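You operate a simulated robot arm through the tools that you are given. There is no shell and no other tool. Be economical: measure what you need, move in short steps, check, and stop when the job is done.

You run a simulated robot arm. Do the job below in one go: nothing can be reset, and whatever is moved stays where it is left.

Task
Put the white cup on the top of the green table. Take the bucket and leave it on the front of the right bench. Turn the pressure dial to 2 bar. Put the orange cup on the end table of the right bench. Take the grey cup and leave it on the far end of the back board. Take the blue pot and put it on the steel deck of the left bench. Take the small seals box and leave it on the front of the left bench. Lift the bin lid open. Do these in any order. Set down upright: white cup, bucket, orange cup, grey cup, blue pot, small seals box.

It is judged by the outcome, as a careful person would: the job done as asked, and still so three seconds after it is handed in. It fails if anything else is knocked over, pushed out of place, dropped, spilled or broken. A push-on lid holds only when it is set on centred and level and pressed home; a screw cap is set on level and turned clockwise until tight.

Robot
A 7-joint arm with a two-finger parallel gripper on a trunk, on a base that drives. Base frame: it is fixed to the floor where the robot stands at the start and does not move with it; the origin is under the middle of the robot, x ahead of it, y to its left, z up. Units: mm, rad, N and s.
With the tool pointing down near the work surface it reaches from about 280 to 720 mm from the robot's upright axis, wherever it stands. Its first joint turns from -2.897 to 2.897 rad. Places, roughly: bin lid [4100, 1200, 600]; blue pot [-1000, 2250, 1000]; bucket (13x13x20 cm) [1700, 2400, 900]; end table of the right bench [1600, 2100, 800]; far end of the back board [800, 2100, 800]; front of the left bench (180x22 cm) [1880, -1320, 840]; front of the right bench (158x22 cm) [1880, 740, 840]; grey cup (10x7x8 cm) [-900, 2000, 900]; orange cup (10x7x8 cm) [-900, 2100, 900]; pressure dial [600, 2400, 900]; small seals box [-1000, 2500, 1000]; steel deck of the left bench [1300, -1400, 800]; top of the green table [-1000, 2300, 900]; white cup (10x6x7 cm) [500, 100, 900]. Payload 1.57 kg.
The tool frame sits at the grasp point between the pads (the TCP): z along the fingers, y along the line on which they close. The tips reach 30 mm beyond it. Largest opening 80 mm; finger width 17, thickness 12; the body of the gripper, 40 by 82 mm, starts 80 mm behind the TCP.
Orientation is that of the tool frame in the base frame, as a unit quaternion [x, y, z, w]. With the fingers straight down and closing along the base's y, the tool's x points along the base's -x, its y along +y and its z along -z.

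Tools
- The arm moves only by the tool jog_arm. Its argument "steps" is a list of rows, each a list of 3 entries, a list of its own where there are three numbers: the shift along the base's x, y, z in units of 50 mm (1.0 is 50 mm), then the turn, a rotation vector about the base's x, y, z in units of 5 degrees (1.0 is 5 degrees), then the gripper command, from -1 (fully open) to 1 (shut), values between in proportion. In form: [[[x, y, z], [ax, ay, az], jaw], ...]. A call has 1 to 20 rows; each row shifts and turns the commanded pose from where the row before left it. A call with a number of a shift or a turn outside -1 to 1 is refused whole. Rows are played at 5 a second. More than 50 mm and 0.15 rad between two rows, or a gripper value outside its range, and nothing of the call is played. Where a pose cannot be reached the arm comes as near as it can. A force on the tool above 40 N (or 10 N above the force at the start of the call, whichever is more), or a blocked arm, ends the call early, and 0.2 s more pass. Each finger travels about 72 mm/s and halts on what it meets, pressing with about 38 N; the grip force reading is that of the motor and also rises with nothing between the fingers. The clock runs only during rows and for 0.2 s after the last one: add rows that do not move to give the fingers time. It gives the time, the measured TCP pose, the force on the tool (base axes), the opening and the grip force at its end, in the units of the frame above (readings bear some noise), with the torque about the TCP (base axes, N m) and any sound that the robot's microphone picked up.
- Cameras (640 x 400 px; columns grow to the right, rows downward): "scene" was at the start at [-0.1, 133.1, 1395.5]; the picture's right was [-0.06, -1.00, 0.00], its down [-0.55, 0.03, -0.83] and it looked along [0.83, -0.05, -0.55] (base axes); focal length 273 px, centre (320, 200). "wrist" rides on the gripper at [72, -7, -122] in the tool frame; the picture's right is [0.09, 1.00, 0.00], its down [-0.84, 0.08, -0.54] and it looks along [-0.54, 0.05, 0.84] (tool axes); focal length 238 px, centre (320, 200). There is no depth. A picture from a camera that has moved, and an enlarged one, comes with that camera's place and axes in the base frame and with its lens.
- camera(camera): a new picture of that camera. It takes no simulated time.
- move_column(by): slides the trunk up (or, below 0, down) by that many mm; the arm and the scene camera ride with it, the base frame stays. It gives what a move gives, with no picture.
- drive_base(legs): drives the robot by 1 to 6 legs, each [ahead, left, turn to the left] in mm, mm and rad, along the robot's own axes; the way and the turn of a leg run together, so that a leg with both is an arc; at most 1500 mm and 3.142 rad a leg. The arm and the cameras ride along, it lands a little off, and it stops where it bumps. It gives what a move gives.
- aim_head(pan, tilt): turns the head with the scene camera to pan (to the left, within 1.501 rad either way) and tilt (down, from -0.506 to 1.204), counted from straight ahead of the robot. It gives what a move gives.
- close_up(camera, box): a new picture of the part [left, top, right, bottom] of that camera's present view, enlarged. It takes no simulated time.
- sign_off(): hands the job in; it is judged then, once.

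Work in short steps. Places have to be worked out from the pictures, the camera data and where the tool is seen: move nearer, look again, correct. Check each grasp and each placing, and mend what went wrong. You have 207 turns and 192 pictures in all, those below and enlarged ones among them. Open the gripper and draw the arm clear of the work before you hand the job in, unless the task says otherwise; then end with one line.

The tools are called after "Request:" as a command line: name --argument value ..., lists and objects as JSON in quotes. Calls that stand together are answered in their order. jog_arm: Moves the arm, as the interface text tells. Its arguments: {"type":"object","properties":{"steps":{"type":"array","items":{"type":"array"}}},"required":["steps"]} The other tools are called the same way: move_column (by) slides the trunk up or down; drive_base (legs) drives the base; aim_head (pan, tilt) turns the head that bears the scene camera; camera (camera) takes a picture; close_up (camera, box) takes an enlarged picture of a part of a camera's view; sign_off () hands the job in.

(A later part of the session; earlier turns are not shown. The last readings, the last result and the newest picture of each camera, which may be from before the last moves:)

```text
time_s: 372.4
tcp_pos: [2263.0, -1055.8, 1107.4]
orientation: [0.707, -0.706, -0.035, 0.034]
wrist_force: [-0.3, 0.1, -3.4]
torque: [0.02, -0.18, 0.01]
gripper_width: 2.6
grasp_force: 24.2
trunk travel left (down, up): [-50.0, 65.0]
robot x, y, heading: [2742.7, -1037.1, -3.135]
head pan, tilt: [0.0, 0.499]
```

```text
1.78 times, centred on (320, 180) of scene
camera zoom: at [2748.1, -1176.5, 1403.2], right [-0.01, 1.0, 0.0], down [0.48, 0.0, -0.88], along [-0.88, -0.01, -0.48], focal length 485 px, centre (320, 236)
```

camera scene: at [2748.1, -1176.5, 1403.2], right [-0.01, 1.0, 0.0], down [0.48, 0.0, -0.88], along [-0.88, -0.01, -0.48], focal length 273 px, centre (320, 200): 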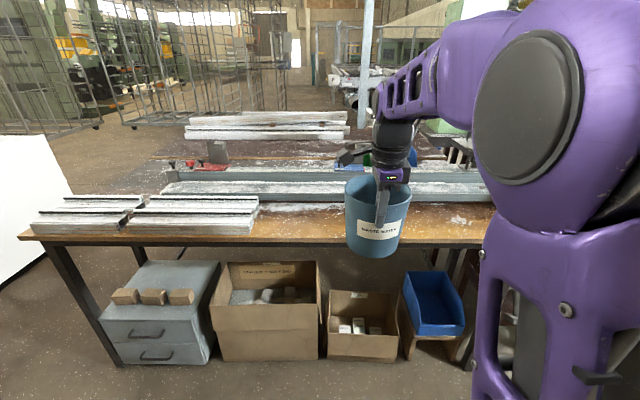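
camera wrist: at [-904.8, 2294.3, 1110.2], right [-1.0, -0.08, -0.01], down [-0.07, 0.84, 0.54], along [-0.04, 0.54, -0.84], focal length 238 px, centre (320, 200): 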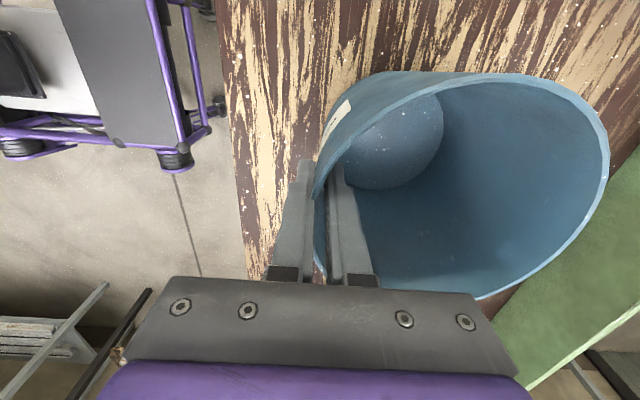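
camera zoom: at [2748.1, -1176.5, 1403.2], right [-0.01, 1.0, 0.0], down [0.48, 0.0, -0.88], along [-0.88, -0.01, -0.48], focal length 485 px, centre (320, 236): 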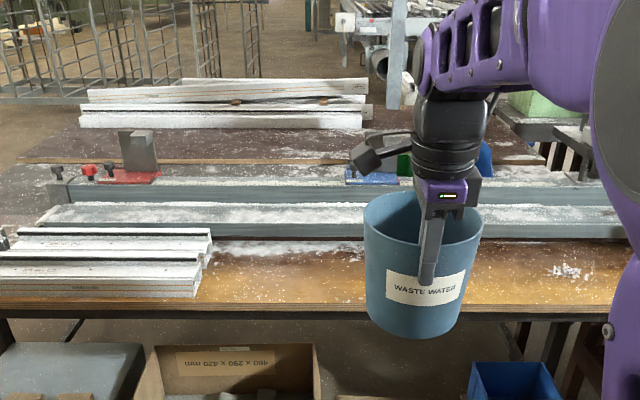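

The deck lies behind the rail (x≈1100–1500) and boxes under the bench keep the base out, so I'll set the pot on the front strip, regrip it by its side wall with a forward-tilted tool, and reach over. First set it down at ≈(1870,-1055).

Request:
drive_base --legs '[[320, 0, 0]]'

Request:
aim_head --pan 0 --tilt 0.75

Request:
camera --camera "scene"

Request:
camera --camera "wrist"

```text
time_s: 374.5
tcp_pos: [1942.4, -1060.4, 1107.4]
orientation: [0.708, -0.705, -0.034, 0.035]
wrist_force: [-0.4, -0.7, -2.1]
torque: [0.01, -0.18, -0.03]
gripper_width: 2.8
grasp_force: 23.9
trunk travel left (down, up): [-50.0, 65.0]
robot x, y, heading: [2425.5, -1039.2, -3.128]
head pan, tilt: [0.0, 0.499]
```

```text
time_s: 375.3
tcp_pos: [1943.2, -1059.7, 1107.2]
orientation: [0.708, -0.705, -0.034, 0.034]
wrist_force: [0.3, -0.1, -2.2]
torque: [0.02, -0.21, -0.04]
gripper_width: 2.9
grasp_force: 24.1
trunk travel left (down, up): [-50.0, 65.0]
robot x, y, heading: [2429.3, -1036.5, -3.129]
head pan, tilt: [0.0, 0.75]
```

```text
57 pictures are left
camera scene: at [2437.5, -1179.7, 1381.3], right [-0.01, 1.0, 0.0], down [0.68, 0.01, -0.73], along [-0.73, -0.01, -0.68], focal length 273 px, centre (320, 200)
```

scene: 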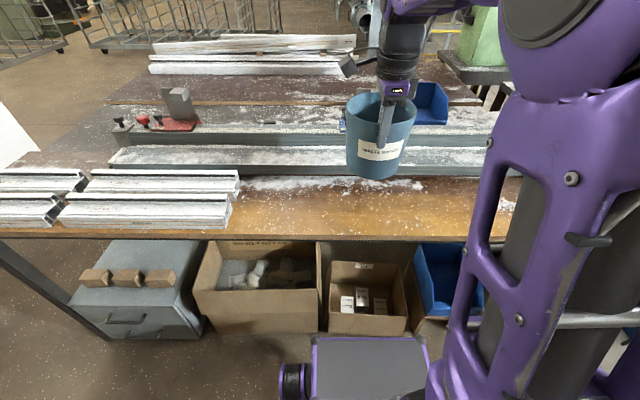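

```text
56 pictures are left
camera wrist: at [1961.6, -1132.0, 1227.6], right [-0.99, -0.1, 0.1], down [-0.03, 0.84, 0.55], along [-0.13, 0.54, -0.83], focal length 238 px, centre (320, 200)
```

wrist: 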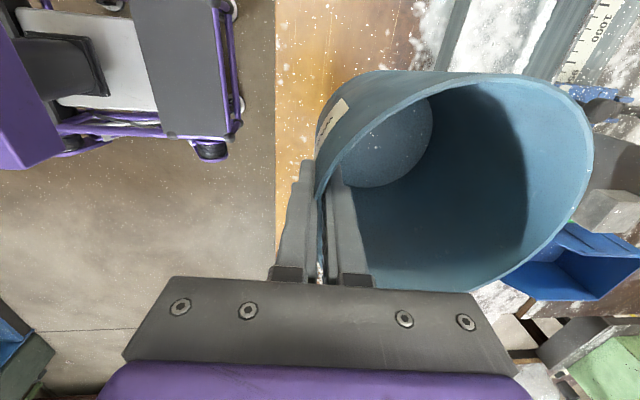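

Request:
close_up --camera "scene" --box '[100, 80, 440, 250]'

```text
1.88 times, centred on (270, 165) of scene
camera zoom: at [2437.5, -1179.7, 1381.3], right [-0.01, 1.0, 0.0], down [0.68, 0.01, -0.73], along [-0.73, -0.01, -0.68], focal length 513 px, centre (414, 266)
```

zoom: 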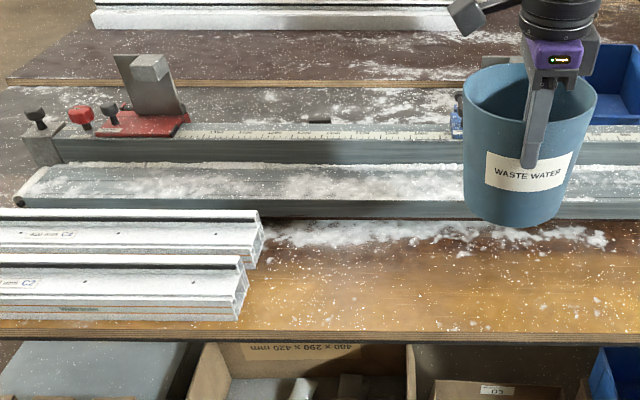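

Deck surface lies at x≈1180–1525 behind the fence. Set the pot down on the strip here.

Request:
jog_arm --steps '[[[0, 0, -0.8], [0, 0, 0], 1], [[0, 0, -0.8], [0, 0, 0], 1], [[0, 0, -0.5], [0, 0, 0], 1], [[0, 0, -0.2], [0, 0, 0], 1], [[0, 0, -0.06], [0, 0, 0], 1], [[0, 0, -0.06], [0, 0, 0], 1], [[0, 0, -0.06], [0, 0, 0], 1], [[0, 0, -0.06], [0, 0, 0], 1], [[0, 0, -0.06], [0, 0, 0], 1], [[0, 0, -0.06], [0, 0, 0], 1]]'

```text
time_s: 377.5
tcp_pos: [1943.7, -1059.2, 973.5]
orientation: [0.708, -0.705, -0.034, 0.034]
wrist_force: [0.3, 0.5, -3.5]
torque: [0.01, -0.23, 0.02]
gripper_width: 2.6
grasp_force: 24.1
trunk travel left (down, up): [-50.0, 65.0]
robot x, y, heading: [2428.4, -1036.8, -3.134]
head pan, tilt: [0.0, 0.75]
```

Request:
jog_arm --steps '[[[0, 0, -0.05], [0, 0, 0], 1], [[0, 0, -0.05], [0, 0, 0], 1], [[0, 0, -0.05], [0, 0, 0], 1], [[0, 0, -0.05], [0, 0, 0], 1], [[0, 0, -0.05], [0, 0, 0], 1], [[0, 0, -0.05], [0, 0, 0], 1], [[0, 0, 0], [0, 0, 0], 1]]'

```text
time_s: 379.1
tcp_pos: [1942.9, -1060.1, 960.1]
orientation: [0.708, -0.704, -0.035, 0.036]
wrist_force: [0.1, 0.1, 20.9]
torque: [-0.04, 0.06, -0.01]
gripper_width: 2.6
grasp_force: 24.3
trunk travel left (down, up): [-50.0, 65.0]
robot x, y, heading: [2427.7, -1039.4, -3.131]
head pan, tilt: [0.0, 0.75]
```

Pot stands at contact. Release and rise.

Request:
jog_arm --steps '[[[0, 0, 0.08], [0, 0, 0], 0.8], [[0, 0, 0], [0, 0, 0], 0.2], [[0, 0, 0], [0, 0, 0], -0.4], [[0, 0, 0], [0, 0, 0], -1], [[0, 0, 0], [0, 0, 0], -1], [[0, 0, 0.8], [0, 0, 0], -1], [[0, 0, 1], [0, 0, 0], -1], [[0, 0, 1], [0, 0, 0], -1], [[0, 0, 0.2], [0, -1, 0], -1], [[0, 0, 0], [0, -0.2, 0], -1]]'

Request:
jog_arm --steps '[[[-0.3, 0.3, 0], [0, 0, 1], -1], [[-0.3, 0.3, 0], [0, 0, 1], -1], [[-0.3, 0.3, 0], [0, 0, 1], -1], [[-0.3, 0.3, 0], [0, 0, 1], -1], [[0, 0.25, 0], [0, 0, 1], -1], [[0, 0, 0], [0, 0, 1], -1], [[0, 0, 0], [0, 0, 1], -1], [[0, 0, 0], [0, 0, 1], -1], [[0, 0, 0], [0, 0, 1], -1], [[0, 0, 0], [0, 0, 1], -1], [[0, 0, 0], [0, 0, 1], -1], [[0, 0, 0], [0, 0, 1], -1], [[0, 0, 0], [0, 0, 1], -1], [[0, 0, 0], [0, 0, 1], -1], [[0, 0, 0], [0, 0, 1], -1], [[0, 0, 0], [0, 0, 1], -1], [[0, 0, 0], [0, 0, 1], -1], [[0, 0, 0], [0, 0, 1], -1]]'

Request:
camera --camera "wrist"

```text
time_s: 381.3
tcp_pos: [1942.8, -1060.2, 1113.6]
orientation: [0.709, -0.705, 0.003, -0.004]
wrist_force: [0.5, -0.5, 0.3]
torque: [-0.01, 0.0, -0.01]
gripper_width: 80.0
grasp_force: 0.0
trunk travel left (down, up): [-50.0, 65.0]
robot x, y, heading: [2428.0, -1040.0, -3.128]
head pan, tilt: [0.0, 0.75]
```

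```text
time_s: 385.1
tcp_pos: [1883.1, -986.9, 1112.9]
orientation: [1.0, 0.003, 0.0, -0.004]
wrist_force: [-0.2, 0.2, 0.2]
torque: [0.02, -0.01, 0.0]
gripper_width: 79.9
grasp_force: 0.1
trunk travel left (down, up): [-50.0, 65.0]
robot x, y, heading: [2426.7, -1035.2, -3.125]
head pan, tilt: [0.0, 0.75]
```

```text
54 pictures are left
camera wrist: at [1954.8, -981.1, 1235.2], right [0.1, -0.99, -0.01], down [-0.84, -0.09, 0.54], along [-0.54, -0.05, -0.84], focal length 238 px, centre (320, 200)
```

wrist: 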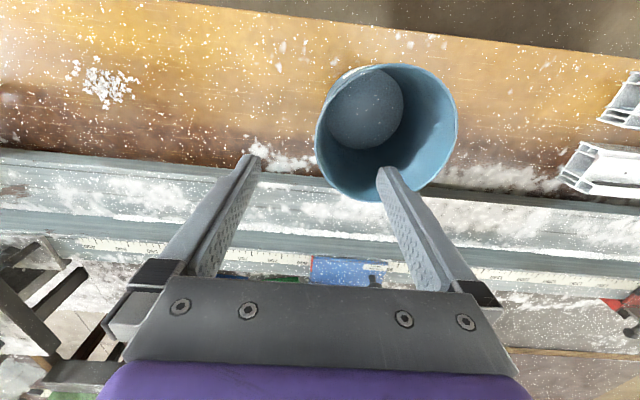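

Wall is aligned at y≈-985. Tilt the tool 40° forward above it.

Request:
jog_arm --steps '[[[0, 0, 0], [0, 1, 0], -1], [[0, 0, 0], [0, 1, 0], -1], [[0, 0, 0], [0, 1, 0], -1], [[0, 0, 0], [0, 1, 0], -1], [[0, 0, 0], [0, 1, 0], -1], [[0, 0, 0], [0, 1, 0], -1], [[0, 0, 0], [0, 1, 0], -1], [[0, 0, 0], [0, 1, 0], -1], [[0, 0, -0.9], [0, 0, 0], -1], [[0, 0, -0.9], [0, 0, 0], -1]]'

Request:
camera --camera "wrist"

Request:
close_up --camera "scene" --box '[300, 40, 500, 240]'

```text
time_s: 387.3
tcp_pos: [1882.8, -985.2, 1024.0]
orientation: [0.939, 0.002, -0.343, -0.005]
wrist_force: [-0.4, -0.6, 0.4]
torque: [0.0, -0.04, 0.0]
gripper_width: 80.1
grasp_force: 0.0
trunk travel left (down, up): [-50.0, 65.0]
robot x, y, heading: [2428.0, -1038.7, -3.129]
head pan, tilt: [0.0, 0.75]
```

```text
53 pictures are left
camera wrist: at [2016.3, -980.9, 1070.4], right [0.07, -1.0, -0.07], down [-0.29, -0.09, 0.95], along [-0.95, -0.05, -0.3], focal length 238 px, centre (320, 200)
```

wrist: 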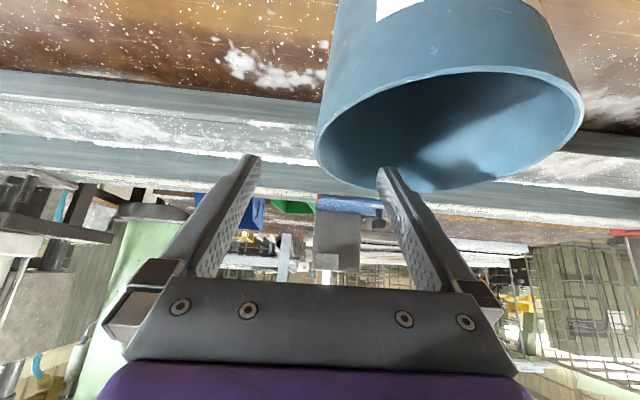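

```text
2.00 times, centred on (400, 140) of scene
camera zoom: at [2437.9, -1179.7, 1381.2], right [-0.01, 1.0, 0.0], down [0.68, 0.01, -0.73], along [-0.73, -0.01, -0.68], focal length 545 px, centre (160, 320)
```

zoom: 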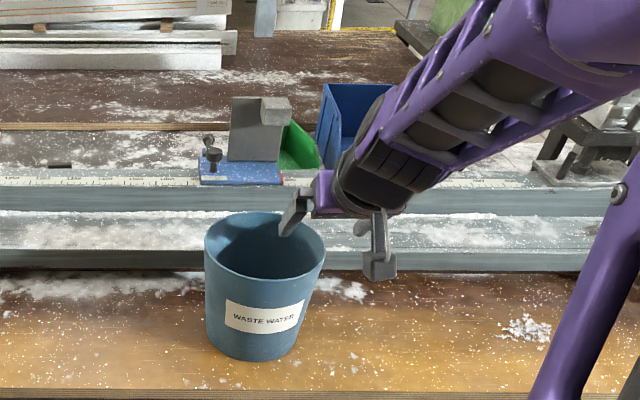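

Wall lies between the fingers. Descend 62 mm and close.

Request:
jog_arm --steps '[[[-0.1, 0, -0.6], [0, 0, 0], -1], [[0, 0, -0.62], [0, 0, 0], -1], [[0, 0, 0], [0, 0, 0], -0.2], [[0, 0, 0], [0, 0, 0], 0.4], [[0, 0, 0], [0, 0, 0], 1], [[0, 0, 0], [0, 0, 0], 1], [[0, 0, 0], [0, 0, 0], 1], [[0, 0, 0], [0, 0, 0], 1]]'

Request:
camera --camera "wrist"

```text
time_s: 389.1
tcp_pos: [1879.9, -986.9, 963.1]
orientation: [0.94, 0.002, -0.342, -0.004]
wrist_force: [0.1, -1.2, 0.7]
torque: [-0.28, -0.02, 0.03]
gripper_width: 12.1
grasp_force: 29.1
trunk travel left (down, up): [-50.0, 65.0]
robot x, y, heading: [2427.2, -1039.6, -3.131]
head pan, tilt: [0.0, 0.75]
```

```text
51 pictures are left
camera wrist: at [2012.3, -982.2, 1009.6], right [0.07, -1.0, -0.07], down [-0.29, -0.09, 0.95], along [-0.95, -0.05, -0.3], focal length 238 px, centre (320, 200)
```

wrist: 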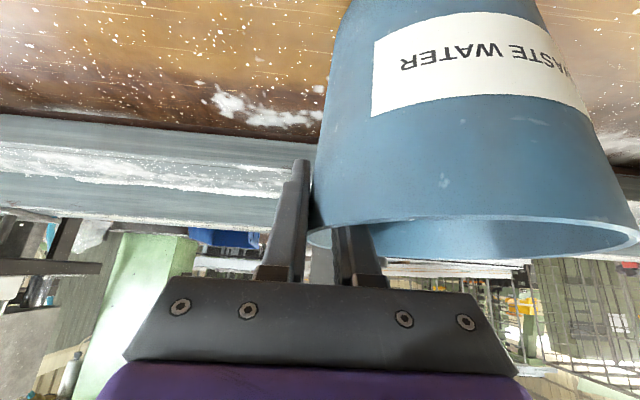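

Match the wall's taper by tilting −5.5° about x.

Request:
jog_arm --steps '[[[0, 0, 0], [-0.6, 0, 0], 1], [[0, 0, 0], [-0.5, 0, 0], 1], [[0, 0, 0], [0, 0, 0], 1], [[0, 0, 0], [0, 0, 0], 1]]'

```text
time_s: 390.1
tcp_pos: [1879.0, -986.9, 963.2]
orientation: [0.939, -0.016, -0.342, 0.04]
wrist_force: [0.7, 0.1, 2.2]
torque: [0.0, -0.29, -0.01]
gripper_width: 11.1
grasp_force: 28.9
trunk travel left (down, up): [-50.0, 65.0]
robot x, y, heading: [2428.9, -1040.3, -3.131]
head pan, tilt: [0.0, 0.75]
```

Torque ~0. Lift 30 mm and look.

Request:
jog_arm --steps '[[[0, 0, 0.2], [0, 0, 0], 1], [[0, 0, 0.2], [0, 0, 0], 1], [[0, 0, 0.2], [0, 0, 0], 1], [[0, 0, 0], [0, 0, 0], 1], [[0, 0, 0], [0, 0, 0], 1]]'

Request:
close_up --camera "scene" --box '[300, 40, 500, 240]'

```text
time_s: 391.3
tcp_pos: [1877.8, -986.7, 992.4]
orientation: [0.939, -0.016, -0.341, 0.04]
wrist_force: [-1.7, 1.0, -0.9]
torque: [-0.05, 0.02, -0.03]
gripper_width: 11.0
grasp_force: 28.2
trunk travel left (down, up): [-50.0, 65.0]
robot x, y, heading: [2425.9, -1040.4, -3.127]
head pan, tilt: [0.0, 0.75]
```

```text
2.00 times, centred on (400, 140) of scene
camera zoom: at [2437.6, -1179.7, 1381.2], right [-0.01, 1.0, 0.0], down [0.68, 0.01, -0.73], along [-0.73, -0.01, -0.68], focal length 545 px, centre (160, 320)
```

zoom: 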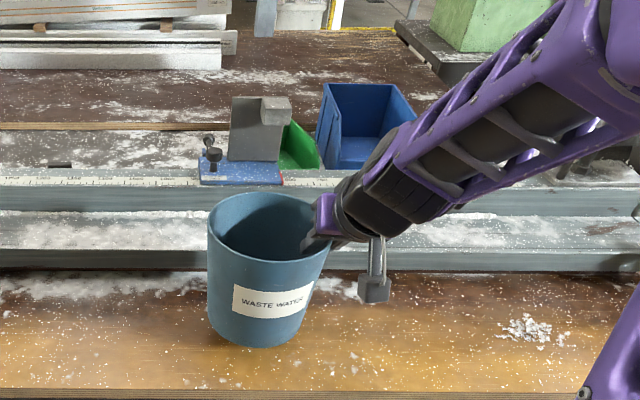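

Lifted. Raise well clear of the fence and shift the base to y≈-1250, x≈2312.

Request:
jog_arm --steps '[[[0, 0, 0.6], [0, 0, 0], 1], [[0, 0, 0.6], [0, 0, 0], 1], [[0, 0, 0.6], [0, 0, 0], 1], [[0, 0, 0.5], [0, 0, 0], 1], [[0, 0, 0], [0, 0, 0], 1]]'

Request:
drive_base --legs '[[0, 215, 0], [112, 0, 0]]'

Request:
camera --camera "scene"

```text
time_s: 392.5
tcp_pos: [1880.2, -987.4, 1107.5]
orientation: [0.939, -0.016, -0.342, 0.04]
wrist_force: [0.5, 0.0, -3.9]
torque: [0.3, 0.0, 0.0]
gripper_width: 10.7
grasp_force: 28.5
trunk travel left (down, up): [-50.0, 65.0]
robot x, y, heading: [2427.4, -1037.9, -3.128]
head pan, tilt: [0.0, 0.75]
```

```text
time_s: 395.9
tcp_pos: [1769.8, -1201.1, 1106.8]
orientation: [0.939, -0.015, -0.342, 0.041]
wrist_force: [0.4, -0.1, -2.6]
torque: [0.25, -0.03, 0.03]
gripper_width: 10.6
grasp_force: 28.3
trunk travel left (down, up): [-50.0, 65.0]
robot x, y, heading: [2319.1, -1252.0, -3.129]
head pan, tilt: [0.0, 0.75]
```

```text
49 pictures are left
camera scene: at [2328.3, -1394.3, 1381.2], right [-0.01, 1.0, 0.0], down [0.68, 0.01, -0.73], along [-0.73, -0.01, -0.68], focal length 273 px, centre (320, 200)
```

scene: 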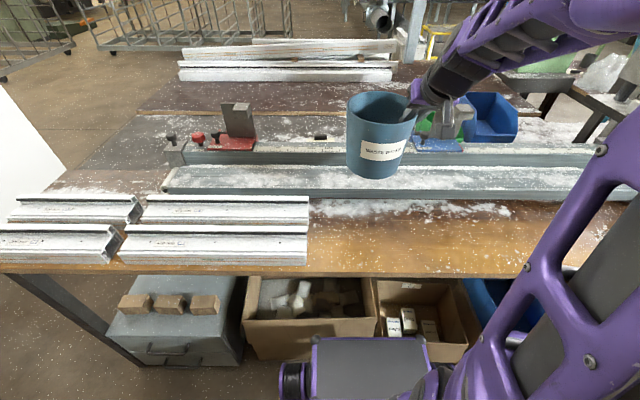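

Extend over the fence to x≈1430 at this height.

Request:
jog_arm --steps '[[[-0.95, -0.1, 0], [0, 0, 0], 1], [[-0.95, -0.1, 0], [0, 0, 0], 1], [[-0.95, -0.1, 0], [0, 0, 0], 1], [[-0.95, -0.1, 0], [0, 0, 0], 1], [[-0.95, 0, 0], [0, 0, 0], 1], [[-0.95, 0, 0], [0, 0, 0], 1], [[-0.95, 0, -0.2], [0, 0, 0], 1]]'

Request:
camera --camera "scene"

Request:
camera --camera "wrist"

```text
time_s: 397.6
tcp_pos: [1480.6, -1222.6, 1091.0]
orientation: [0.94, -0.015, -0.339, 0.04]
wrist_force: [-0.9, -0.9, -4.2]
torque: [0.01, 0.06, -0.06]
gripper_width: 10.4
grasp_force: 28.2
out of reach, approached as far as the arm can: row 7
trunk travel left (down, up): [-50.0, 65.0]
robot x, y, heading: [2321.0, -1252.5, -3.125]
head pan, tilt: [0.0, 0.75]
```

```text
48 pictures are left
camera scene: at [2326.7, -1394.4, 1381.2], right [-0.01, 1.0, 0.0], down [0.68, 0.01, -0.73], along [-0.73, -0.01, -0.68], focal length 273 px, centre (320, 200)
```

scene: 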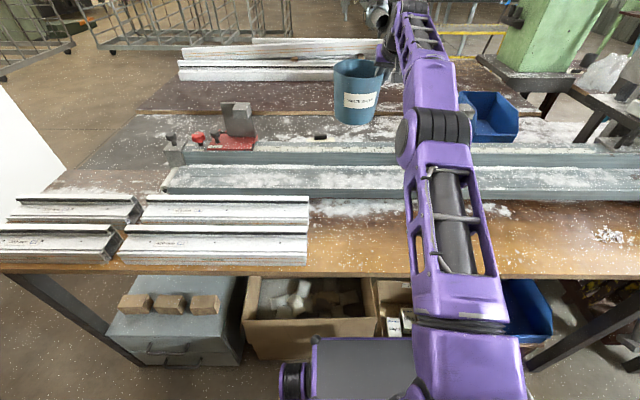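

```text
47 pictures are left
camera wrist: at [1612.8, -1212.4, 1138.6], right [0.07, -1.0, 0.03], down [-0.3, 0.0, 0.95], along [-0.95, -0.07, -0.3], focal length 238 px, centre (320, 200)
```

wrist: 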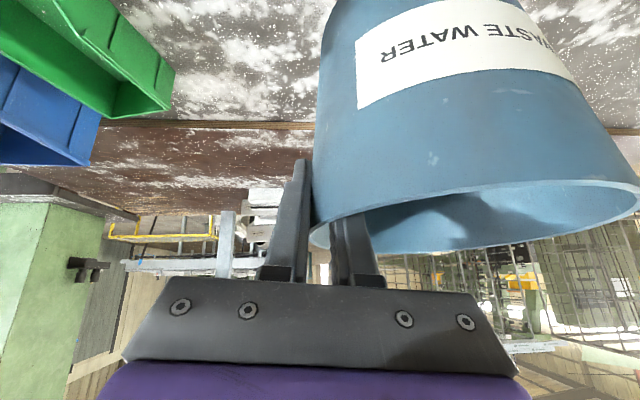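

Near full reach. Raising the trunk helps here; I raise it 65 mm and creep the base 10 mm nearer.

Request:
move_column --by 64

Request:
drive_base --legs '[[10, 0, 0]]'

Request:
jog_arm --steps '[[[-0.2, 0, -0.5], [0, 0, 0], 1], [[-0.3, 0, -0.5], [0, 0, 0], 1], [[-0.3, 0, -0.4], [0, 0, 0], 1], [[0, 0, 0], [0, 0, 0], 1]]'

Request:
camera --camera "scene"

```text
time_s: 398.6
tcp_pos: [1480.4, -1222.1, 1159.0]
orientation: [0.939, -0.016, -0.341, 0.039]
wrist_force: [0.8, 0.2, -3.4]
torque: [0.29, -0.03, 0.02]
gripper_width: 10.0
grasp_force: 28.2
trunk travel left (down, up): [-114.0, 1.0]
robot x, y, heading: [2318.0, -1253.0, -3.132]
head pan, tilt: [0.0, 0.75]
```

```text
time_s: 399.3
tcp_pos: [1471.1, -1222.3, 1159.1]
orientation: [0.939, -0.015, -0.341, 0.04]
wrist_force: [0.0, 0.8, -2.3]
torque: [-0.01, 0.01, -0.04]
gripper_width: 10.0
grasp_force: 28.0
trunk travel left (down, up): [-114.0, 1.0]
robot x, y, heading: [2309.8, -1256.1, -3.128]
head pan, tilt: [0.0, 0.75]
```

```text
time_s: 400.3
tcp_pos: [1452.3, -1222.9, 1083.3]
orientation: [0.939, -0.015, -0.341, 0.04]
wrist_force: [-0.5, -0.2, -2.6]
torque: [-0.01, 0.04, -0.02]
gripper_width: 9.8
grasp_force: 27.9
out of reach, approached as far as the arm can: row 2, 3
trunk travel left (down, up): [-114.0, 1.0]
robot x, y, heading: [2306.6, -1252.8, -3.132]
head pan, tilt: [0.0, 0.75]
```

```text
46 pictures are left
camera scene: at [2318.1, -1394.4, 1445.2], right [-0.01, 1.0, 0.0], down [0.68, 0.01, -0.73], along [-0.73, -0.01, -0.68], focal length 273 px, centre (320, 200)
```

scene: 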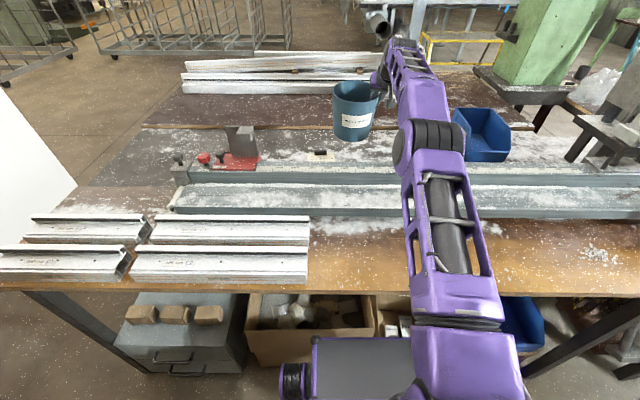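

Lower gradually while easing inward.

Request:
jog_arm --steps '[[[-0.1, 0, -0.4], [0, 0, 0], 1], [[-0.1, 0, -0.4], [0, 0, 0], 1], [[-0.1, 0, -0.4], [0, 0, 0], 1], [[0, 0, -0.2], [0, 0, 0], 1], [[0, 0, 0], [0, 0, 0], 1]]'

Request:
close_up --camera "scene" --box '[230, 60, 470, 230]'

```text
time_s: 401.5
tcp_pos: [1436.6, -1222.9, 1013.8]
orientation: [0.939, -0.015, -0.341, 0.039]
wrist_force: [0.4, -0.8, -2.9]
torque: [-0.02, 0.0, -0.05]
gripper_width: 9.5
grasp_force: 27.7
trunk travel left (down, up): [-114.0, 1.0]
robot x, y, heading: [2308.7, -1249.3, -3.132]
head pan, tilt: [0.0, 0.75]
```

```text
2.35 times, centred on (350, 145) of scene
camera zoom: at [2318.0, -1394.4, 1445.2], right [-0.01, 1.0, 0.0], down [0.68, 0.01, -0.73], along [-0.73, -0.01, -0.68], focal length 642 px, centre (249, 329)
```

zoom: 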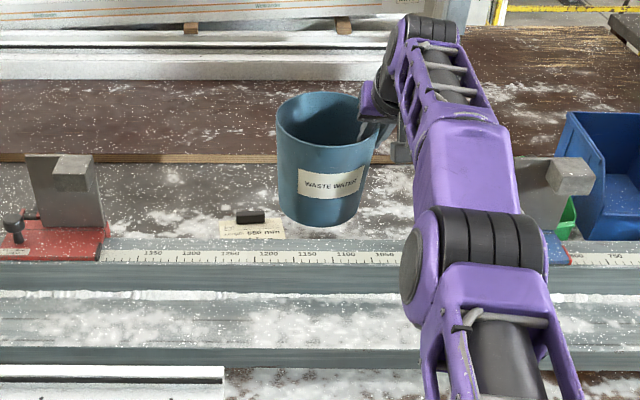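

Pot hangs over the deck, clear of the fence. Lower to contact in small steps.

Request:
jog_arm --steps '[[[-0.04, 0, -0.2], [0, 0, 0], 1], [[-0.04, 0, -0.2], [0, 0, 0], 1], [[0, 0, -0.1], [0, 0, 0], 1], [[0, 0, -0.06], [0, 0, 0], 1], [[0, 0, -0.06], [0, 0, 0], 1], [[0, 0, -0.06], [0, 0, 0], 1], [[0, 0, -0.06], [0, 0, 0], 1], [[0, 0, -0.06], [0, 0, 0], 1], [[0, 0, -0.06], [0, 0, 0], 1], [[0, 0, 0], [0, 0, 0], 1]]'

```text
time_s: 403.7
tcp_pos: [1432.2, -1224.0, 970.5]
orientation: [0.939, -0.016, -0.341, 0.04]
wrist_force: [-0.9, -0.9, -1.7]
torque: [0.06, -0.02, -0.04]
gripper_width: 9.0
grasp_force: 27.8
trunk travel left (down, up): [-114.0, 1.0]
robot x, y, heading: [2309.3, -1252.4, -3.127]
head pan, tilt: [0.0, 0.75]
```

Request:
jog_arm --steps '[[[0, 0, -0.05], [0, 0, 0], 1], [[0, 0, -0.05], [0, 0, 0], 1], [[0, 0, -0.05], [0, 0, 0], 1], [[0, 0, -0.05], [0, 0, 0], 1], [[0, 0, 0], [0, 0, 0], 1]]'

Request:
close_up --camera "scene" --box '[290, 80, 420, 200]'

```text
time_s: 404.9
tcp_pos: [1432.7, -1222.2, 961.5]
orientation: [0.939, -0.016, -0.341, 0.039]
wrist_force: [-0.6, 0.1, -2.0]
torque: [-0.08, 0.08, -0.06]
gripper_width: 8.9
grasp_force: 27.4
trunk travel left (down, up): [-114.0, 1.0]
robot x, y, heading: [2308.3, -1257.2, -3.132]
head pan, tilt: [0.0, 0.75]
```

```text
3.33 times, centred on (355, 140) of scene
camera zoom: at [2318.1, -1394.4, 1445.2], right [-0.01, 1.0, 0.0], down [0.68, 0.01, -0.73], along [-0.73, -0.01, -0.68], focal length 909 px, centre (203, 400)
```

zoom: 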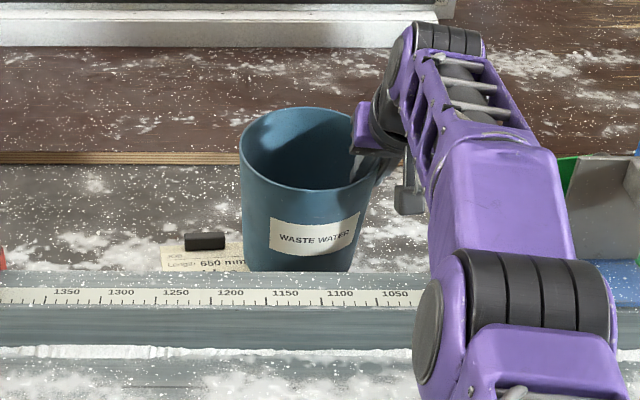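

The pot would touch the note card at its left; raise a little, shift +40 mm in y, and lower again.

Request:
jog_arm --steps '[[[0, 0, 0.3], [0, 0, 0], 1], [[0, 0.4, 0], [0, 0, 0], 1], [[0, 0.45, 0], [0, 0, 0], 1], [[0, 0, -0.2], [0, 0, 0], 1], [[0, 0, -0.1], [0, 0, 0], 1], [[0, 0, -0.05], [0, 0, 0], 1], [[0, 0, -0.05], [0, 0, 0], 1], [[0, 0, -0.05], [0, 0, 0], 1], [[0, 0, -0.05], [0, 0, 0], 1], [[0, 0, -0.05], [0, 0, 0], 1], [[0, 0, -0.05], [0, 0, 0], 1], [[0, 0, 0], [0, 0, 0], 1]]'

Request:
close_up --camera "scene" --box '[290, 80, 420, 200]'

```text
time_s: 407.5
tcp_pos: [1436.2, -1181.4, 948.0]
orientation: [0.938, -0.016, -0.343, 0.04]
wrist_force: [0.4, 1.5, 8.9]
torque: [-0.25, -0.5, 0.1]
gripper_width: 8.5
grasp_force: 27.1
out of reach, approached as far as the arm can: row 3
trunk travel left (down, up): [-114.0, 1.0]
robot x, y, heading: [2310.9, -1256.6, -3.132]
head pan, tilt: [0.0, 0.75]
```

```text
3.33 times, centred on (355, 140) of scene
camera zoom: at [2319.2, -1394.3, 1445.3], right [-0.01, 1.0, 0.0], down [0.68, 0.01, -0.73], along [-0.73, -0.01, -0.68], focal length 909 px, centre (203, 400)
```

zoom: 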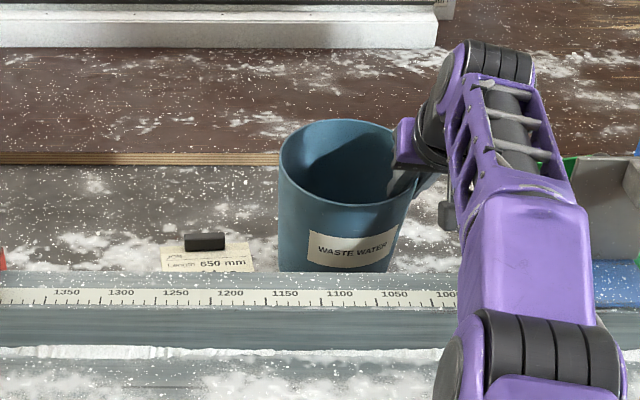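

In contact on the deck, card untouched. Release slowly.

Request:
jog_arm --steps '[[[0, 0, -0.03], [0, 0, 0], 1], [[0, 0, 0], [0, 0, 0], 0.85], [[0, 0, 0], [0, 0, 0], 0.5], [[0, 0, 0], [0, 0, 0], 0], [[0, 0, 0], [0, 0, 0], -0.6], [[0, 0, 0], [0, 0, 0], -1], [[0, 0, 0], [0, 0, 0], -1], [[0, 0, 0], [0, 0, 0], -1]]'

Request:
close_up --camera "scene" --box '[290, 80, 420, 200]'

```text
time_s: 409.3
tcp_pos: [1436.7, -1181.5, 943.9]
orientation: [0.939, -0.016, -0.341, 0.039]
wrist_force: [1.1, 0.5, -0.4]
torque: [0.01, -0.01, 0.02]
gripper_width: 80.2
grasp_force: 0.0
trunk travel left (down, up): [-114.0, 1.0]
robot x, y, heading: [2306.0, -1250.3, -3.133]
head pan, tilt: [0.0, 0.75]
```

```text
3.33 times, centred on (355, 140) of scene
camera zoom: at [2318.4, -1394.4, 1445.2], right [-0.01, 1.0, 0.0], down [0.68, 0.01, -0.73], along [-0.73, -0.01, -0.68], focal length 909 px, centre (203, 400)
```

zoom: 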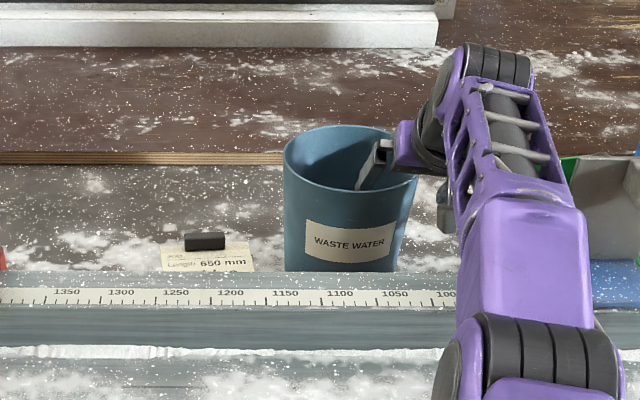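

Pot stands upright. Withdraw straight up, then back.

Request:
jog_arm --steps '[[[0.1, 0, 0.5], [0, 0, 0], -1], [[0.2, 0, 0.7], [0, 0, 0], -1], [[0.4, 0, 0.8], [0, 0, 0], -1], [[0.6, 0, 0.6], [0, 0, 0], -1], [[0.9, 0, 0], [0, 0, 0], -1], [[0.9, 0, 0], [0, 0, 0], -1], [[0.9, 0, 0], [0, 0, 0], -1], [[0.9, 0, 0], [0, 0, 0], -1], [[0.9, 0, 0], [0, 0, 0], -1], [[0.9, 0, 0], [0, 0, 0], -1]]'

Request:
camera --camera "scene"

```text
time_s: 411.5
tcp_pos: [1474.1, -1146.1, 1131.4]
orientation: [0.94, -0.015, -0.34, 0.04]
wrist_force: [-0.2, 0.9, -0.3]
torque: [-0.03, -0.02, 0.03]
gripper_width: 80.0
grasp_force: 0.0
out of reach, approached as far as the arm can: row 2, 3, 4, 5, 6, 7, 8, 9, 10
trunk travel left (down, up): [-114.0, 1.0]
robot x, y, heading: [2307.2, -1250.7, -3.126]
head pan, tilt: [0.0, 0.75]
```

```text
41 pictures are left
camera scene: at [2318.6, -1394.3, 1445.2], right [-0.01, 1.0, 0.0], down [0.68, 0.01, -0.73], along [-0.73, -0.01, -0.68], focal length 273 px, centre (320, 200)
```

scene: 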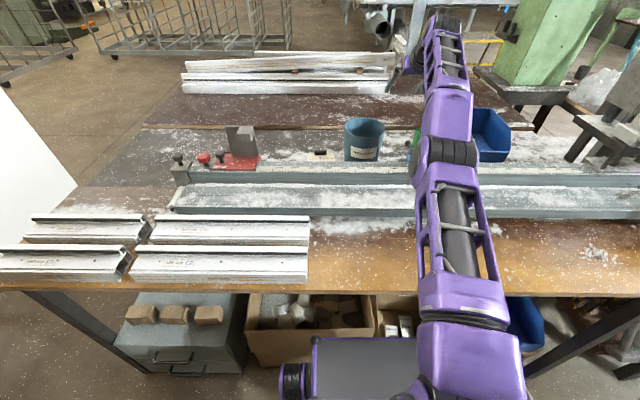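

Pot is safe on the deck; the arm is stuck stretched out, so I back the base away first.

Request:
drive_base --legs '[[-400, 0, 0]]'

Request:
jog_arm --steps '[[[0.1, 0, 0], [0, 0, 0], -1], [[0.1, 0, 0], [0, 0, 0], -1]]'

```text
time_s: 414.0
tcp_pos: [1875.1, -1140.8, 1131.3]
orientation: [0.939, -0.016, -0.34, 0.041]
wrist_force: [0.0, 0.0, -0.6]
torque: [0.01, 0.01, 0.02]
gripper_width: 80.0
grasp_force: 0.0
trunk travel left (down, up): [-114.0, 1.0]
robot x, y, heading: [2709.4, -1250.7, -3.13]
head pan, tilt: [0.0, 0.75]
```

```text
time_s: 414.6
tcp_pos: [1873.3, -1139.9, 1131.4]
orientation: [0.939, -0.017, -0.34, 0.04]
wrist_force: [-0.1, -0.5, -0.4]
torque: [-0.01, 0.0, 0.01]
gripper_width: 79.9
grasp_force: 0.0
out of reach, approached as far as the arm can: row 1, 2
trunk travel left (down, up): [-114.0, 1.0]
robot x, y, heading: [2708.9, -1250.5, -3.138]
head pan, tilt: [0.0, 0.75]
```

Try lowering a little and turning back to break the stretched pose.

Request:
jog_arm --steps '[[[0, 0, -0.5], [0, 0, 0], -1], [[0.3, 0, -0.5], [0, 0, 0], -1], [[0.5, 0, -0.3], [0, 0, 0], -1], [[0.6, 0, 0], [0, 0, 0], -1], [[0.6, 0, 0], [0, 0, 0], -1]]'

```text
time_s: 415.8
tcp_pos: [1868.3, -1118.1, 1093.4]
orientation: [0.939, -0.016, -0.34, 0.04]
wrist_force: [-0.3, -0.1, 0.0]
torque: [-0.01, 0.0, 0.01]
gripper_width: 80.0
grasp_force: 0.0
out of reach, approached as far as the arm can: row 1, 2, 3, 4, 5
trunk travel left (down, up): [-114.0, 1.0]
robot x, y, heading: [2709.8, -1245.1, -3.136]
head pan, tilt: [0.0, 0.75]
```

A joint limit seems involved; move back in −y and undo the small x tilt.

Request:
jog_arm --steps '[[[0, -0.5, 0], [0.5, 0, 0], -1], [[0, -0.5, 0], [0.6, 0, 0], -1], [[0, -0.6, 0], [0, 0, 0], -1], [[0, -0.6, 0], [0, 0, 0], -1], [[0.3, 0, 0], [0, 0, 0], -1], [[0.3, 0, 0], [0, 0, 0], -1]]'

Request:
camera --camera "scene"

```text
time_s: 417.2
tcp_pos: [1855.9, -1227.2, 1098.9]
orientation: [0.94, 0.0, -0.34, -0.004]
wrist_force: [0.7, 0.5, -0.4]
torque: [0.0, -0.02, 0.02]
gripper_width: 80.0
grasp_force: 0.1
out of reach, approached as far as the arm can: row 1, 2, 3, 5, 6
trunk travel left (down, up): [-114.0, 1.0]
robot x, y, heading: [2710.5, -1250.6, -3.129]
head pan, tilt: [0.0, 0.75]
```

```text
40 pictures are left
camera scene: at [2718.2, -1390.4, 1445.2], right [-0.01, 1.0, 0.0], down [0.68, 0.01, -0.73], along [-0.73, -0.01, -0.68], focal length 273 px, centre (320, 200)
```

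scene: 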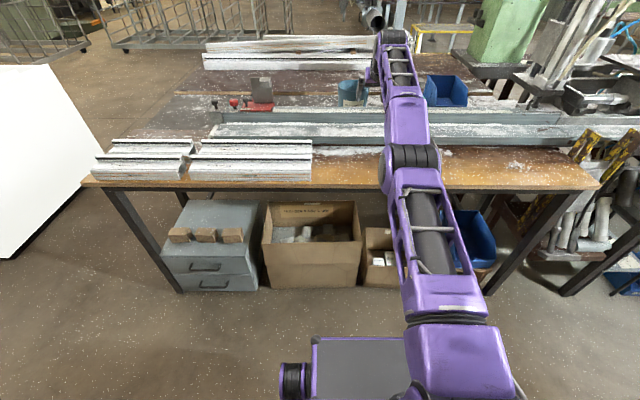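

The arm is straight (singular). Tilting the tool further forward lets the wrist come in; try that with inward/lower motion.

Request:
jog_arm --steps '[[[0, 0, 0], [0, 1, 0], -1], [[0, 0, 0], [0, 1, 0], -1], [[0, 0, 0], [0, 1, 0], -1], [[0, 0, 0], [0, 1, 0], -1], [[0.3, 0, 0], [0, 0, 0], -1], [[0.5, 0, 0], [0, 0, 0], -1], [[0.7, 0, 0], [0, 0, 0], -1], [[0.7, 0, 0], [0, 0, 0], -1]]'

```text
time_s: 419.0
tcp_pos: [1903.7, -1225.1, 1112.2]
orientation: [0.866, -0.001, -0.5, -0.005]
wrist_force: [-0.6, -0.4, 0.8]
torque: [-0.01, -0.01, 0.01]
gripper_width: 79.9
grasp_force: 0.0
out of reach, approached as far as the arm can: row 1, 2, 3, 4
trunk travel left (down, up): [-114.0, 1.0]
robot x, y, heading: [2710.8, -1248.5, -3.132]
head pan, tilt: [0.0, 0.75]
```

It works. Continue inward, then un-tilt.

Request:
jog_arm --steps '[[[0.9, 0, 0], [0, 0, 0], -1], [[0.9, 0, 0], [0, 0, 0], -1], [[0.9, 0, 0], [0, 0, 0], -1], [[0.9, 0, 0], [0, 0, 0], -1], [[0.9, 0, 0], [0, -0.5, 0], -1], [[0.8, 0, 0], [0, -1, 0], -1], [[0.8, 0, 0], [0, -1, 0], -1], [[0, 0, 0], [0, -1, 0], -1], [[0, 0, 0], [0, -1, 0], -1], [[0, 0, 0], [0, -1, 0], -1], [[0, 0, 0], [0, -1, 0], -1], [[0, 0, 0], [0, -1, 0], -1], [[0, 0, 0], [0, -1, 0], -1], [[0, 0, 0], [0, -1, 0], -1], [[0, 0, 0], [0, -1, 0], -1], [[0, 0, 0], [0, -1, 0], -1], [[0, 0, 0], [0, -0.5, 0], -1]]'

Request:
move_column --by -64

Request:
camera --camera "scene"

```text
time_s: 422.6
tcp_pos: [2183.1, -1241.4, 1113.4]
orientation: [0.994, 0.0, -0.098, 0.046]
wrist_force: [-0.7, -0.7, -0.6]
torque: [-0.03, 0.03, 0.06]
gripper_width: 80.0
grasp_force: 0.0
out of reach, approached as far as the arm can: row 7, 8, 9, 10
trunk travel left (down, up): [-114.0, 1.0]
robot x, y, heading: [2707.6, -1251.1, -3.134]
head pan, tilt: [0.0, 0.75]
```

```text
time_s: 423.6
tcp_pos: [2182.5, -1240.9, 1051.5]
orientation: [0.994, -0.001, -0.1, 0.046]
wrist_force: [0.4, -0.2, -0.2]
torque: [0.04, -0.01, 0.04]
gripper_width: 80.0
grasp_force: 0.0
trunk travel left (down, up): [-50.0, 65.0]
robot x, y, heading: [2703.4, -1250.8, -3.13]
head pan, tilt: [0.0, 0.75]
```

```text
39 pictures are left
camera scene: at [2718.2, -1390.4, 1381.3], right [-0.01, 1.0, 0.0], down [0.68, 0.01, -0.73], along [-0.73, -0.01, -0.68], focal length 273 px, centre (320, 200)
```

scene: 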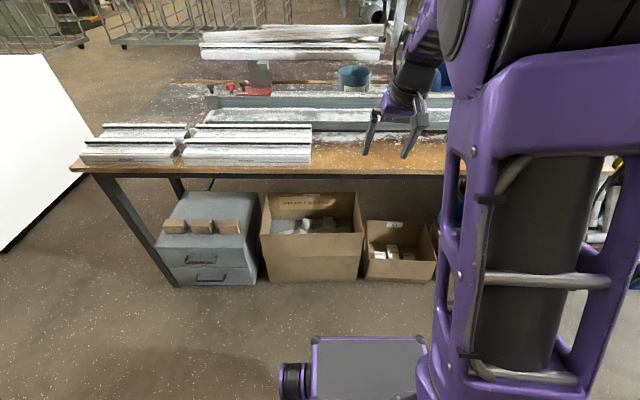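

Correct residual tilts to tool-down.

Request:
jog_arm --steps '[[[0, 0, 0.4], [0.5, -0.8, 0], -1], [[0, 0, 0.4], [0.5, -0.8, 0], -1], [[0, 0, 0.2], [0, -0.7, 0], -1], [[0.5, 0, 0], [0, 0, 0], -1], [[0, 0, 0], [0, 0, 0], -1]]'

```text
time_s: 424.9
tcp_pos: [2208.6, -1241.4, 1100.1]
orientation: [1.0, 0.001, 0.002, 0.002]
wrist_force: [-1.0, 0.0, -0.3]
torque: [-0.01, -0.02, -0.01]
gripper_width: 79.7
grasp_force: 0.1
trunk travel left (down, up): [-50.0, 65.0]
robot x, y, heading: [2711.8, -1248.9, -3.135]
head pan, tilt: [0.0, 0.75]
```

Tool is down again. Drive back to the green table for the seals box.

Request:
drive_base --legs '[[100, -1480, 0], [0, -1480, 0], [0, -1480, 0], [1450, 0, 0], [1450, 0, 0], [0, 600, 0]]'

Request:
aim_head --pan -0.1 --tilt 0.7

Request:
camera --camera "scene"

Request:
camera --camera "wrist"

```text
time_s: 486.6
tcp_pos: [-764.0, 2568.1, 1100.6]
orientation: [1.0, 0.015, 0.001, 0.002]
wrist_force: [0.2, 0.2, -0.4]
torque: [0.0, -0.01, 0.0]
gripper_width: 80.1
grasp_force: 0.0
trunk travel left (down, up): [-50.0, 65.0]
robot x, y, heading: [-258.1, 2577.1, -3.106]
head pan, tilt: [0.0, 0.75]
```

```text
time_s: 487.2
tcp_pos: [-764.4, 2568.1, 1099.8]
orientation: [1.0, 0.015, 0.001, 0.002]
wrist_force: [0.1, 0.5, 0.1]
torque: [0.0, 0.0, 0.01]
gripper_width: 80.4
grasp_force: 0.1
trunk travel left (down, up): [-50.0, 65.0]
robot x, y, heading: [-262.2, 2574.6, -3.101]
head pan, tilt: [-0.099, 0.7]
```

```text
38 pictures are left
camera scene: at [-252.0, 2442.5, 1385.4], right [0.06, 1.0, 0.0], down [0.64, -0.04, -0.76], along [-0.76, 0.05, -0.64], focal length 273 px, centre (320, 200)
```

scene: 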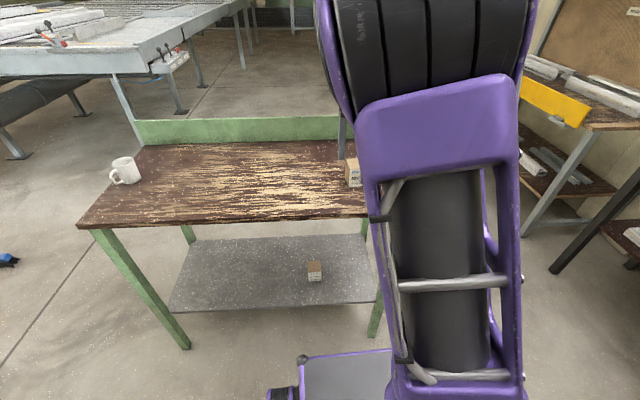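

```text
37 pictures are left
camera wrist: at [-693.3, 2576.1, 1221.7], right [0.12, -0.99, 0.01], down [-0.83, -0.1, 0.54], along [-0.54, -0.07, -0.84], focal length 238 px, centre (320, 200)
```

wrist: 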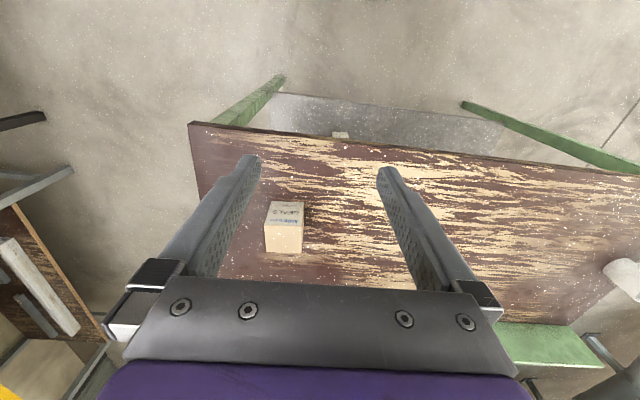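

Seals box top ≈(-978,2601). Move the base 70 mm closer, then the hand over the box.

Request:
drive_base --legs '[[75, 0, -0.035]]'

Request:
jog_arm --steps '[[[-0.7, 0.17, -0.3], [0, 0, 0], -1], [[-0.7, 0.17, -0.4], [0, 0, 0], -1], [[-0.7, 0.17, -0.4], [0, 0, 0], -1], [[-0.6, 0.17, -0.4], [0, 0, 0], -1]]'

Request:
camera --camera "wrist"

```text
time_s: 488.3
tcp_pos: [-838.0, 2583.9, 1100.1]
orientation: [1.0, -0.002, 0.001, 0.002]
wrist_force: [0.3, -0.1, 0.1]
torque: [0.03, -0.01, 0.0]
gripper_width: 80.0
grasp_force: 0.1
trunk travel left (down, up): [-50.0, 65.0]
robot x, y, heading: [-337.8, 2573.8, -3.136]
head pan, tilt: [-0.099, 0.7]
```

```text
time_s: 489.3
tcp_pos: [-973.2, 2619.1, 1024.7]
orientation: [1.0, -0.002, 0.001, 0.003]
wrist_force: [0.2, -0.3, -0.3]
torque: [-0.02, 0.0, -0.03]
gripper_width: 80.1
grasp_force: 0.1
trunk travel left (down, up): [-50.0, 65.0]
robot x, y, heading: [-333.9, 2573.7, -3.139]
head pan, tilt: [-0.099, 0.7]
```

```text
36 pictures are left
camera wrist: at [-902.1, 2624.6, 1146.1], right [0.09, -1.0, 0.01], down [-0.84, -0.07, 0.54], along [-0.54, -0.05, -0.84], focal length 238 px, centre (320, 200)
```

wrist: 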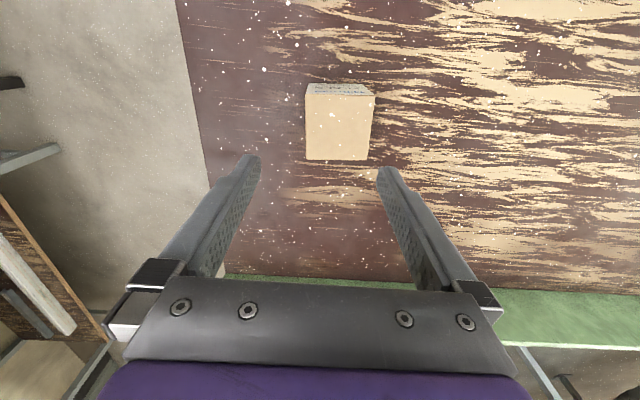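

Box top centre ≈(-966,2599), 66 mm wide, yaw ≈3°. Align and descend to z≈893, then close.

Request:
jog_arm --steps '[[[0.14, -0.4, 0], [0, 0, 0.6], -1], [[0, 0, -0.8], [0, 0, 0], -1]]'

Request:
camera --camera "wrist"

```text
time_s: 489.9
tcp_pos: [-966.5, 2597.3, 985.4]
orientation: [1.0, 0.024, 0.0, 0.002]
wrist_force: [0.1, 0.2, 0.5]
torque: [0.0, 0.03, 0.0]
gripper_width: 79.9
grasp_force: 0.0
trunk travel left (down, up): [-50.0, 65.0]
robot x, y, heading: [-339.3, 2575.1, -3.138]
head pan, tilt: [-0.099, 0.7]
```

```text
35 pictures are left
camera wrist: at [-895.7, 2607.5, 1106.8], right [0.14, -0.99, 0.01], down [-0.83, -0.11, 0.54], along [-0.54, -0.08, -0.84], focal length 238 px, centre (320, 200)
```

wrist: 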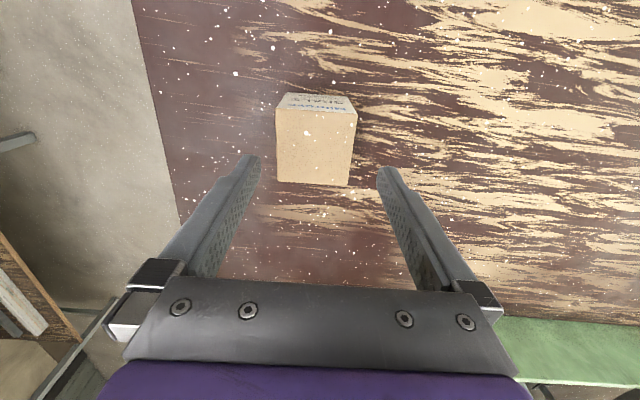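

Small corrections, then descend and close.

Request:
jog_arm --steps '[[[0, 0.1, 0], [0, 0, 0.55], -1], [[0, 0, -0.9], [0, 0, 0], -1], [[0, 0, -0.94], [0, 0, 0], -1], [[0, 0, 0], [0, 0, 0], 0], [[0, 0, 0], [0, 0, 0], 1], [[0, 0, 0], [0, 0, 0], 1], [[0, 0, 0], [0, 0, 0], 1]]'

Request:
camera --camera "wrist"

```text
time_s: 491.5
tcp_pos: [-966.2, 2602.0, 894.1]
orientation: [0.999, 0.047, 0.002, 0.003]
wrist_force: [-0.2, 0.0, -0.7]
torque: [-0.01, -0.01, -0.02]
gripper_width: 59.8
grasp_force: 37.4
trunk travel left (down, up): [-50.0, 65.0]
robot x, y, heading: [-335.3, 2577.3, -3.14]
head pan, tilt: [-0.099, 0.7]
```

```text
34 pictures are left
camera wrist: at [-896.3, 2615.8, 1015.4], right [0.19, -0.98, 0.01], down [-0.83, -0.15, 0.54], along [-0.53, -0.11, -0.84], focal length 238 px, centre (320, 200)
```

wrist: 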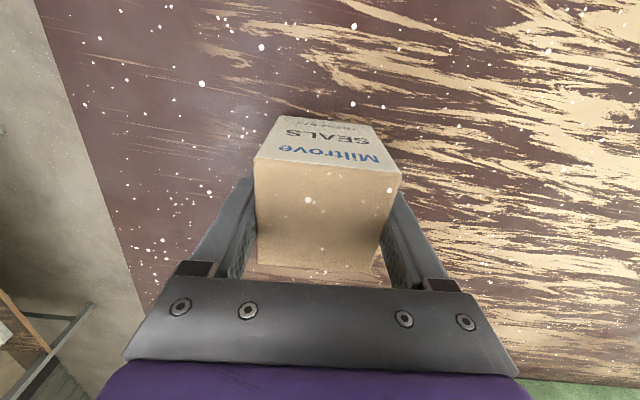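

Gripped square at 60 mm. Lift and retract.

Request:
jog_arm --steps '[[[0, 0, 0.4], [0, 0, 0], 1], [[0, 0, 0.8], [0, 0, 0], 1], [[0, 0, 0.8], [0, 0, 0], 1], [[0, 0, 0.8], [0, 0, 0], 1], [[0, 0, 0.8], [0, 0, 0], 1], [[0.8, 0, 0], [0, 0, 0], 1], [[0.8, 0, 0], [0, 0, 0], 1], [[0.8, 0, 0], [0, 0, 0], 1], [[0.8, 0, 0], [0, 0, 0], 1], [[0, 0, 0], [0, 0, 0], 1]]'

Request:
drive_base --legs '[[0, -610, 0], [-1500, 0, 0], [-1500, 0, 0], [0, 1450, 0], [0, 1450, 0], [0, 1280, 0]]'

Request:
aim_head --pan 0 --tilt 0.65

Request:
camera --camera "scene"

```text
time_s: 493.7
tcp_pos: [-805.0, 2602.9, 1073.2]
orientation: [0.999, 0.048, 0.001, 0.003]
wrist_force: [0.5, 0.6, -1.2]
torque: [-0.03, 0.0, 0.01]
gripper_width: 59.8
grasp_force: 37.8
trunk travel left (down, up): [-50.0, 65.0]
robot x, y, heading: [-336.8, 2572.6, -3.133]
head pan, tilt: [-0.099, 0.7]
```

```text
time_s: 553.6
tcp_pos: [2126.7, -1005.2, 1073.7]
orientation: [0.999, 0.038, 0.001, 0.002]
wrist_force: [0.4, -0.5, -1.7]
torque: [-0.01, 0.01, 0.03]
gripper_width: 59.6
grasp_force: 38.1
trunk travel left (down, up): [-50.0, 65.0]
robot x, y, heading: [2590.4, -1043.9, 3.126]
head pan, tilt: [-0.099, 0.7]
```

```text
time_s: 554.3
tcp_pos: [2125.5, -1004.1, 1074.1]
orientation: [0.999, 0.038, 0.002, 0.003]
wrist_force: [-0.1, 0.2, -1.1]
torque: [-0.01, 0.04, -0.01]
gripper_width: 59.4
grasp_force: 38.1
trunk travel left (down, up): [-50.0, 65.0]
robot x, y, heading: [2590.6, -1040.0, 3.129]
head pan, tilt: [0.0, 0.649]
```

```text
33 pictures are left
camera scene: at [2594.8, -1183.5, 1389.8], right [0.02, 1.0, 0.0], down [0.6, -0.01, -0.8], along [-0.8, 0.01, -0.6], focal length 273 px, centre (320, 200)
```

scene: 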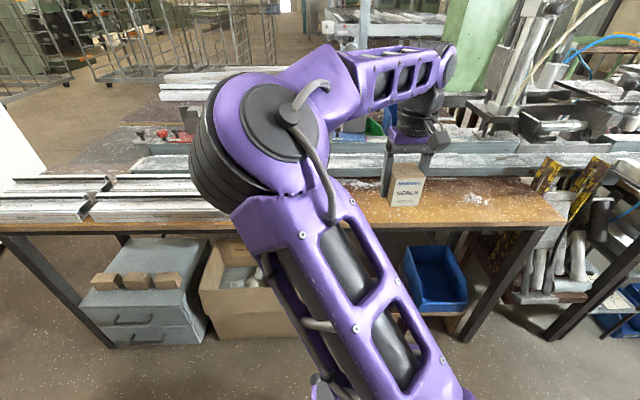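

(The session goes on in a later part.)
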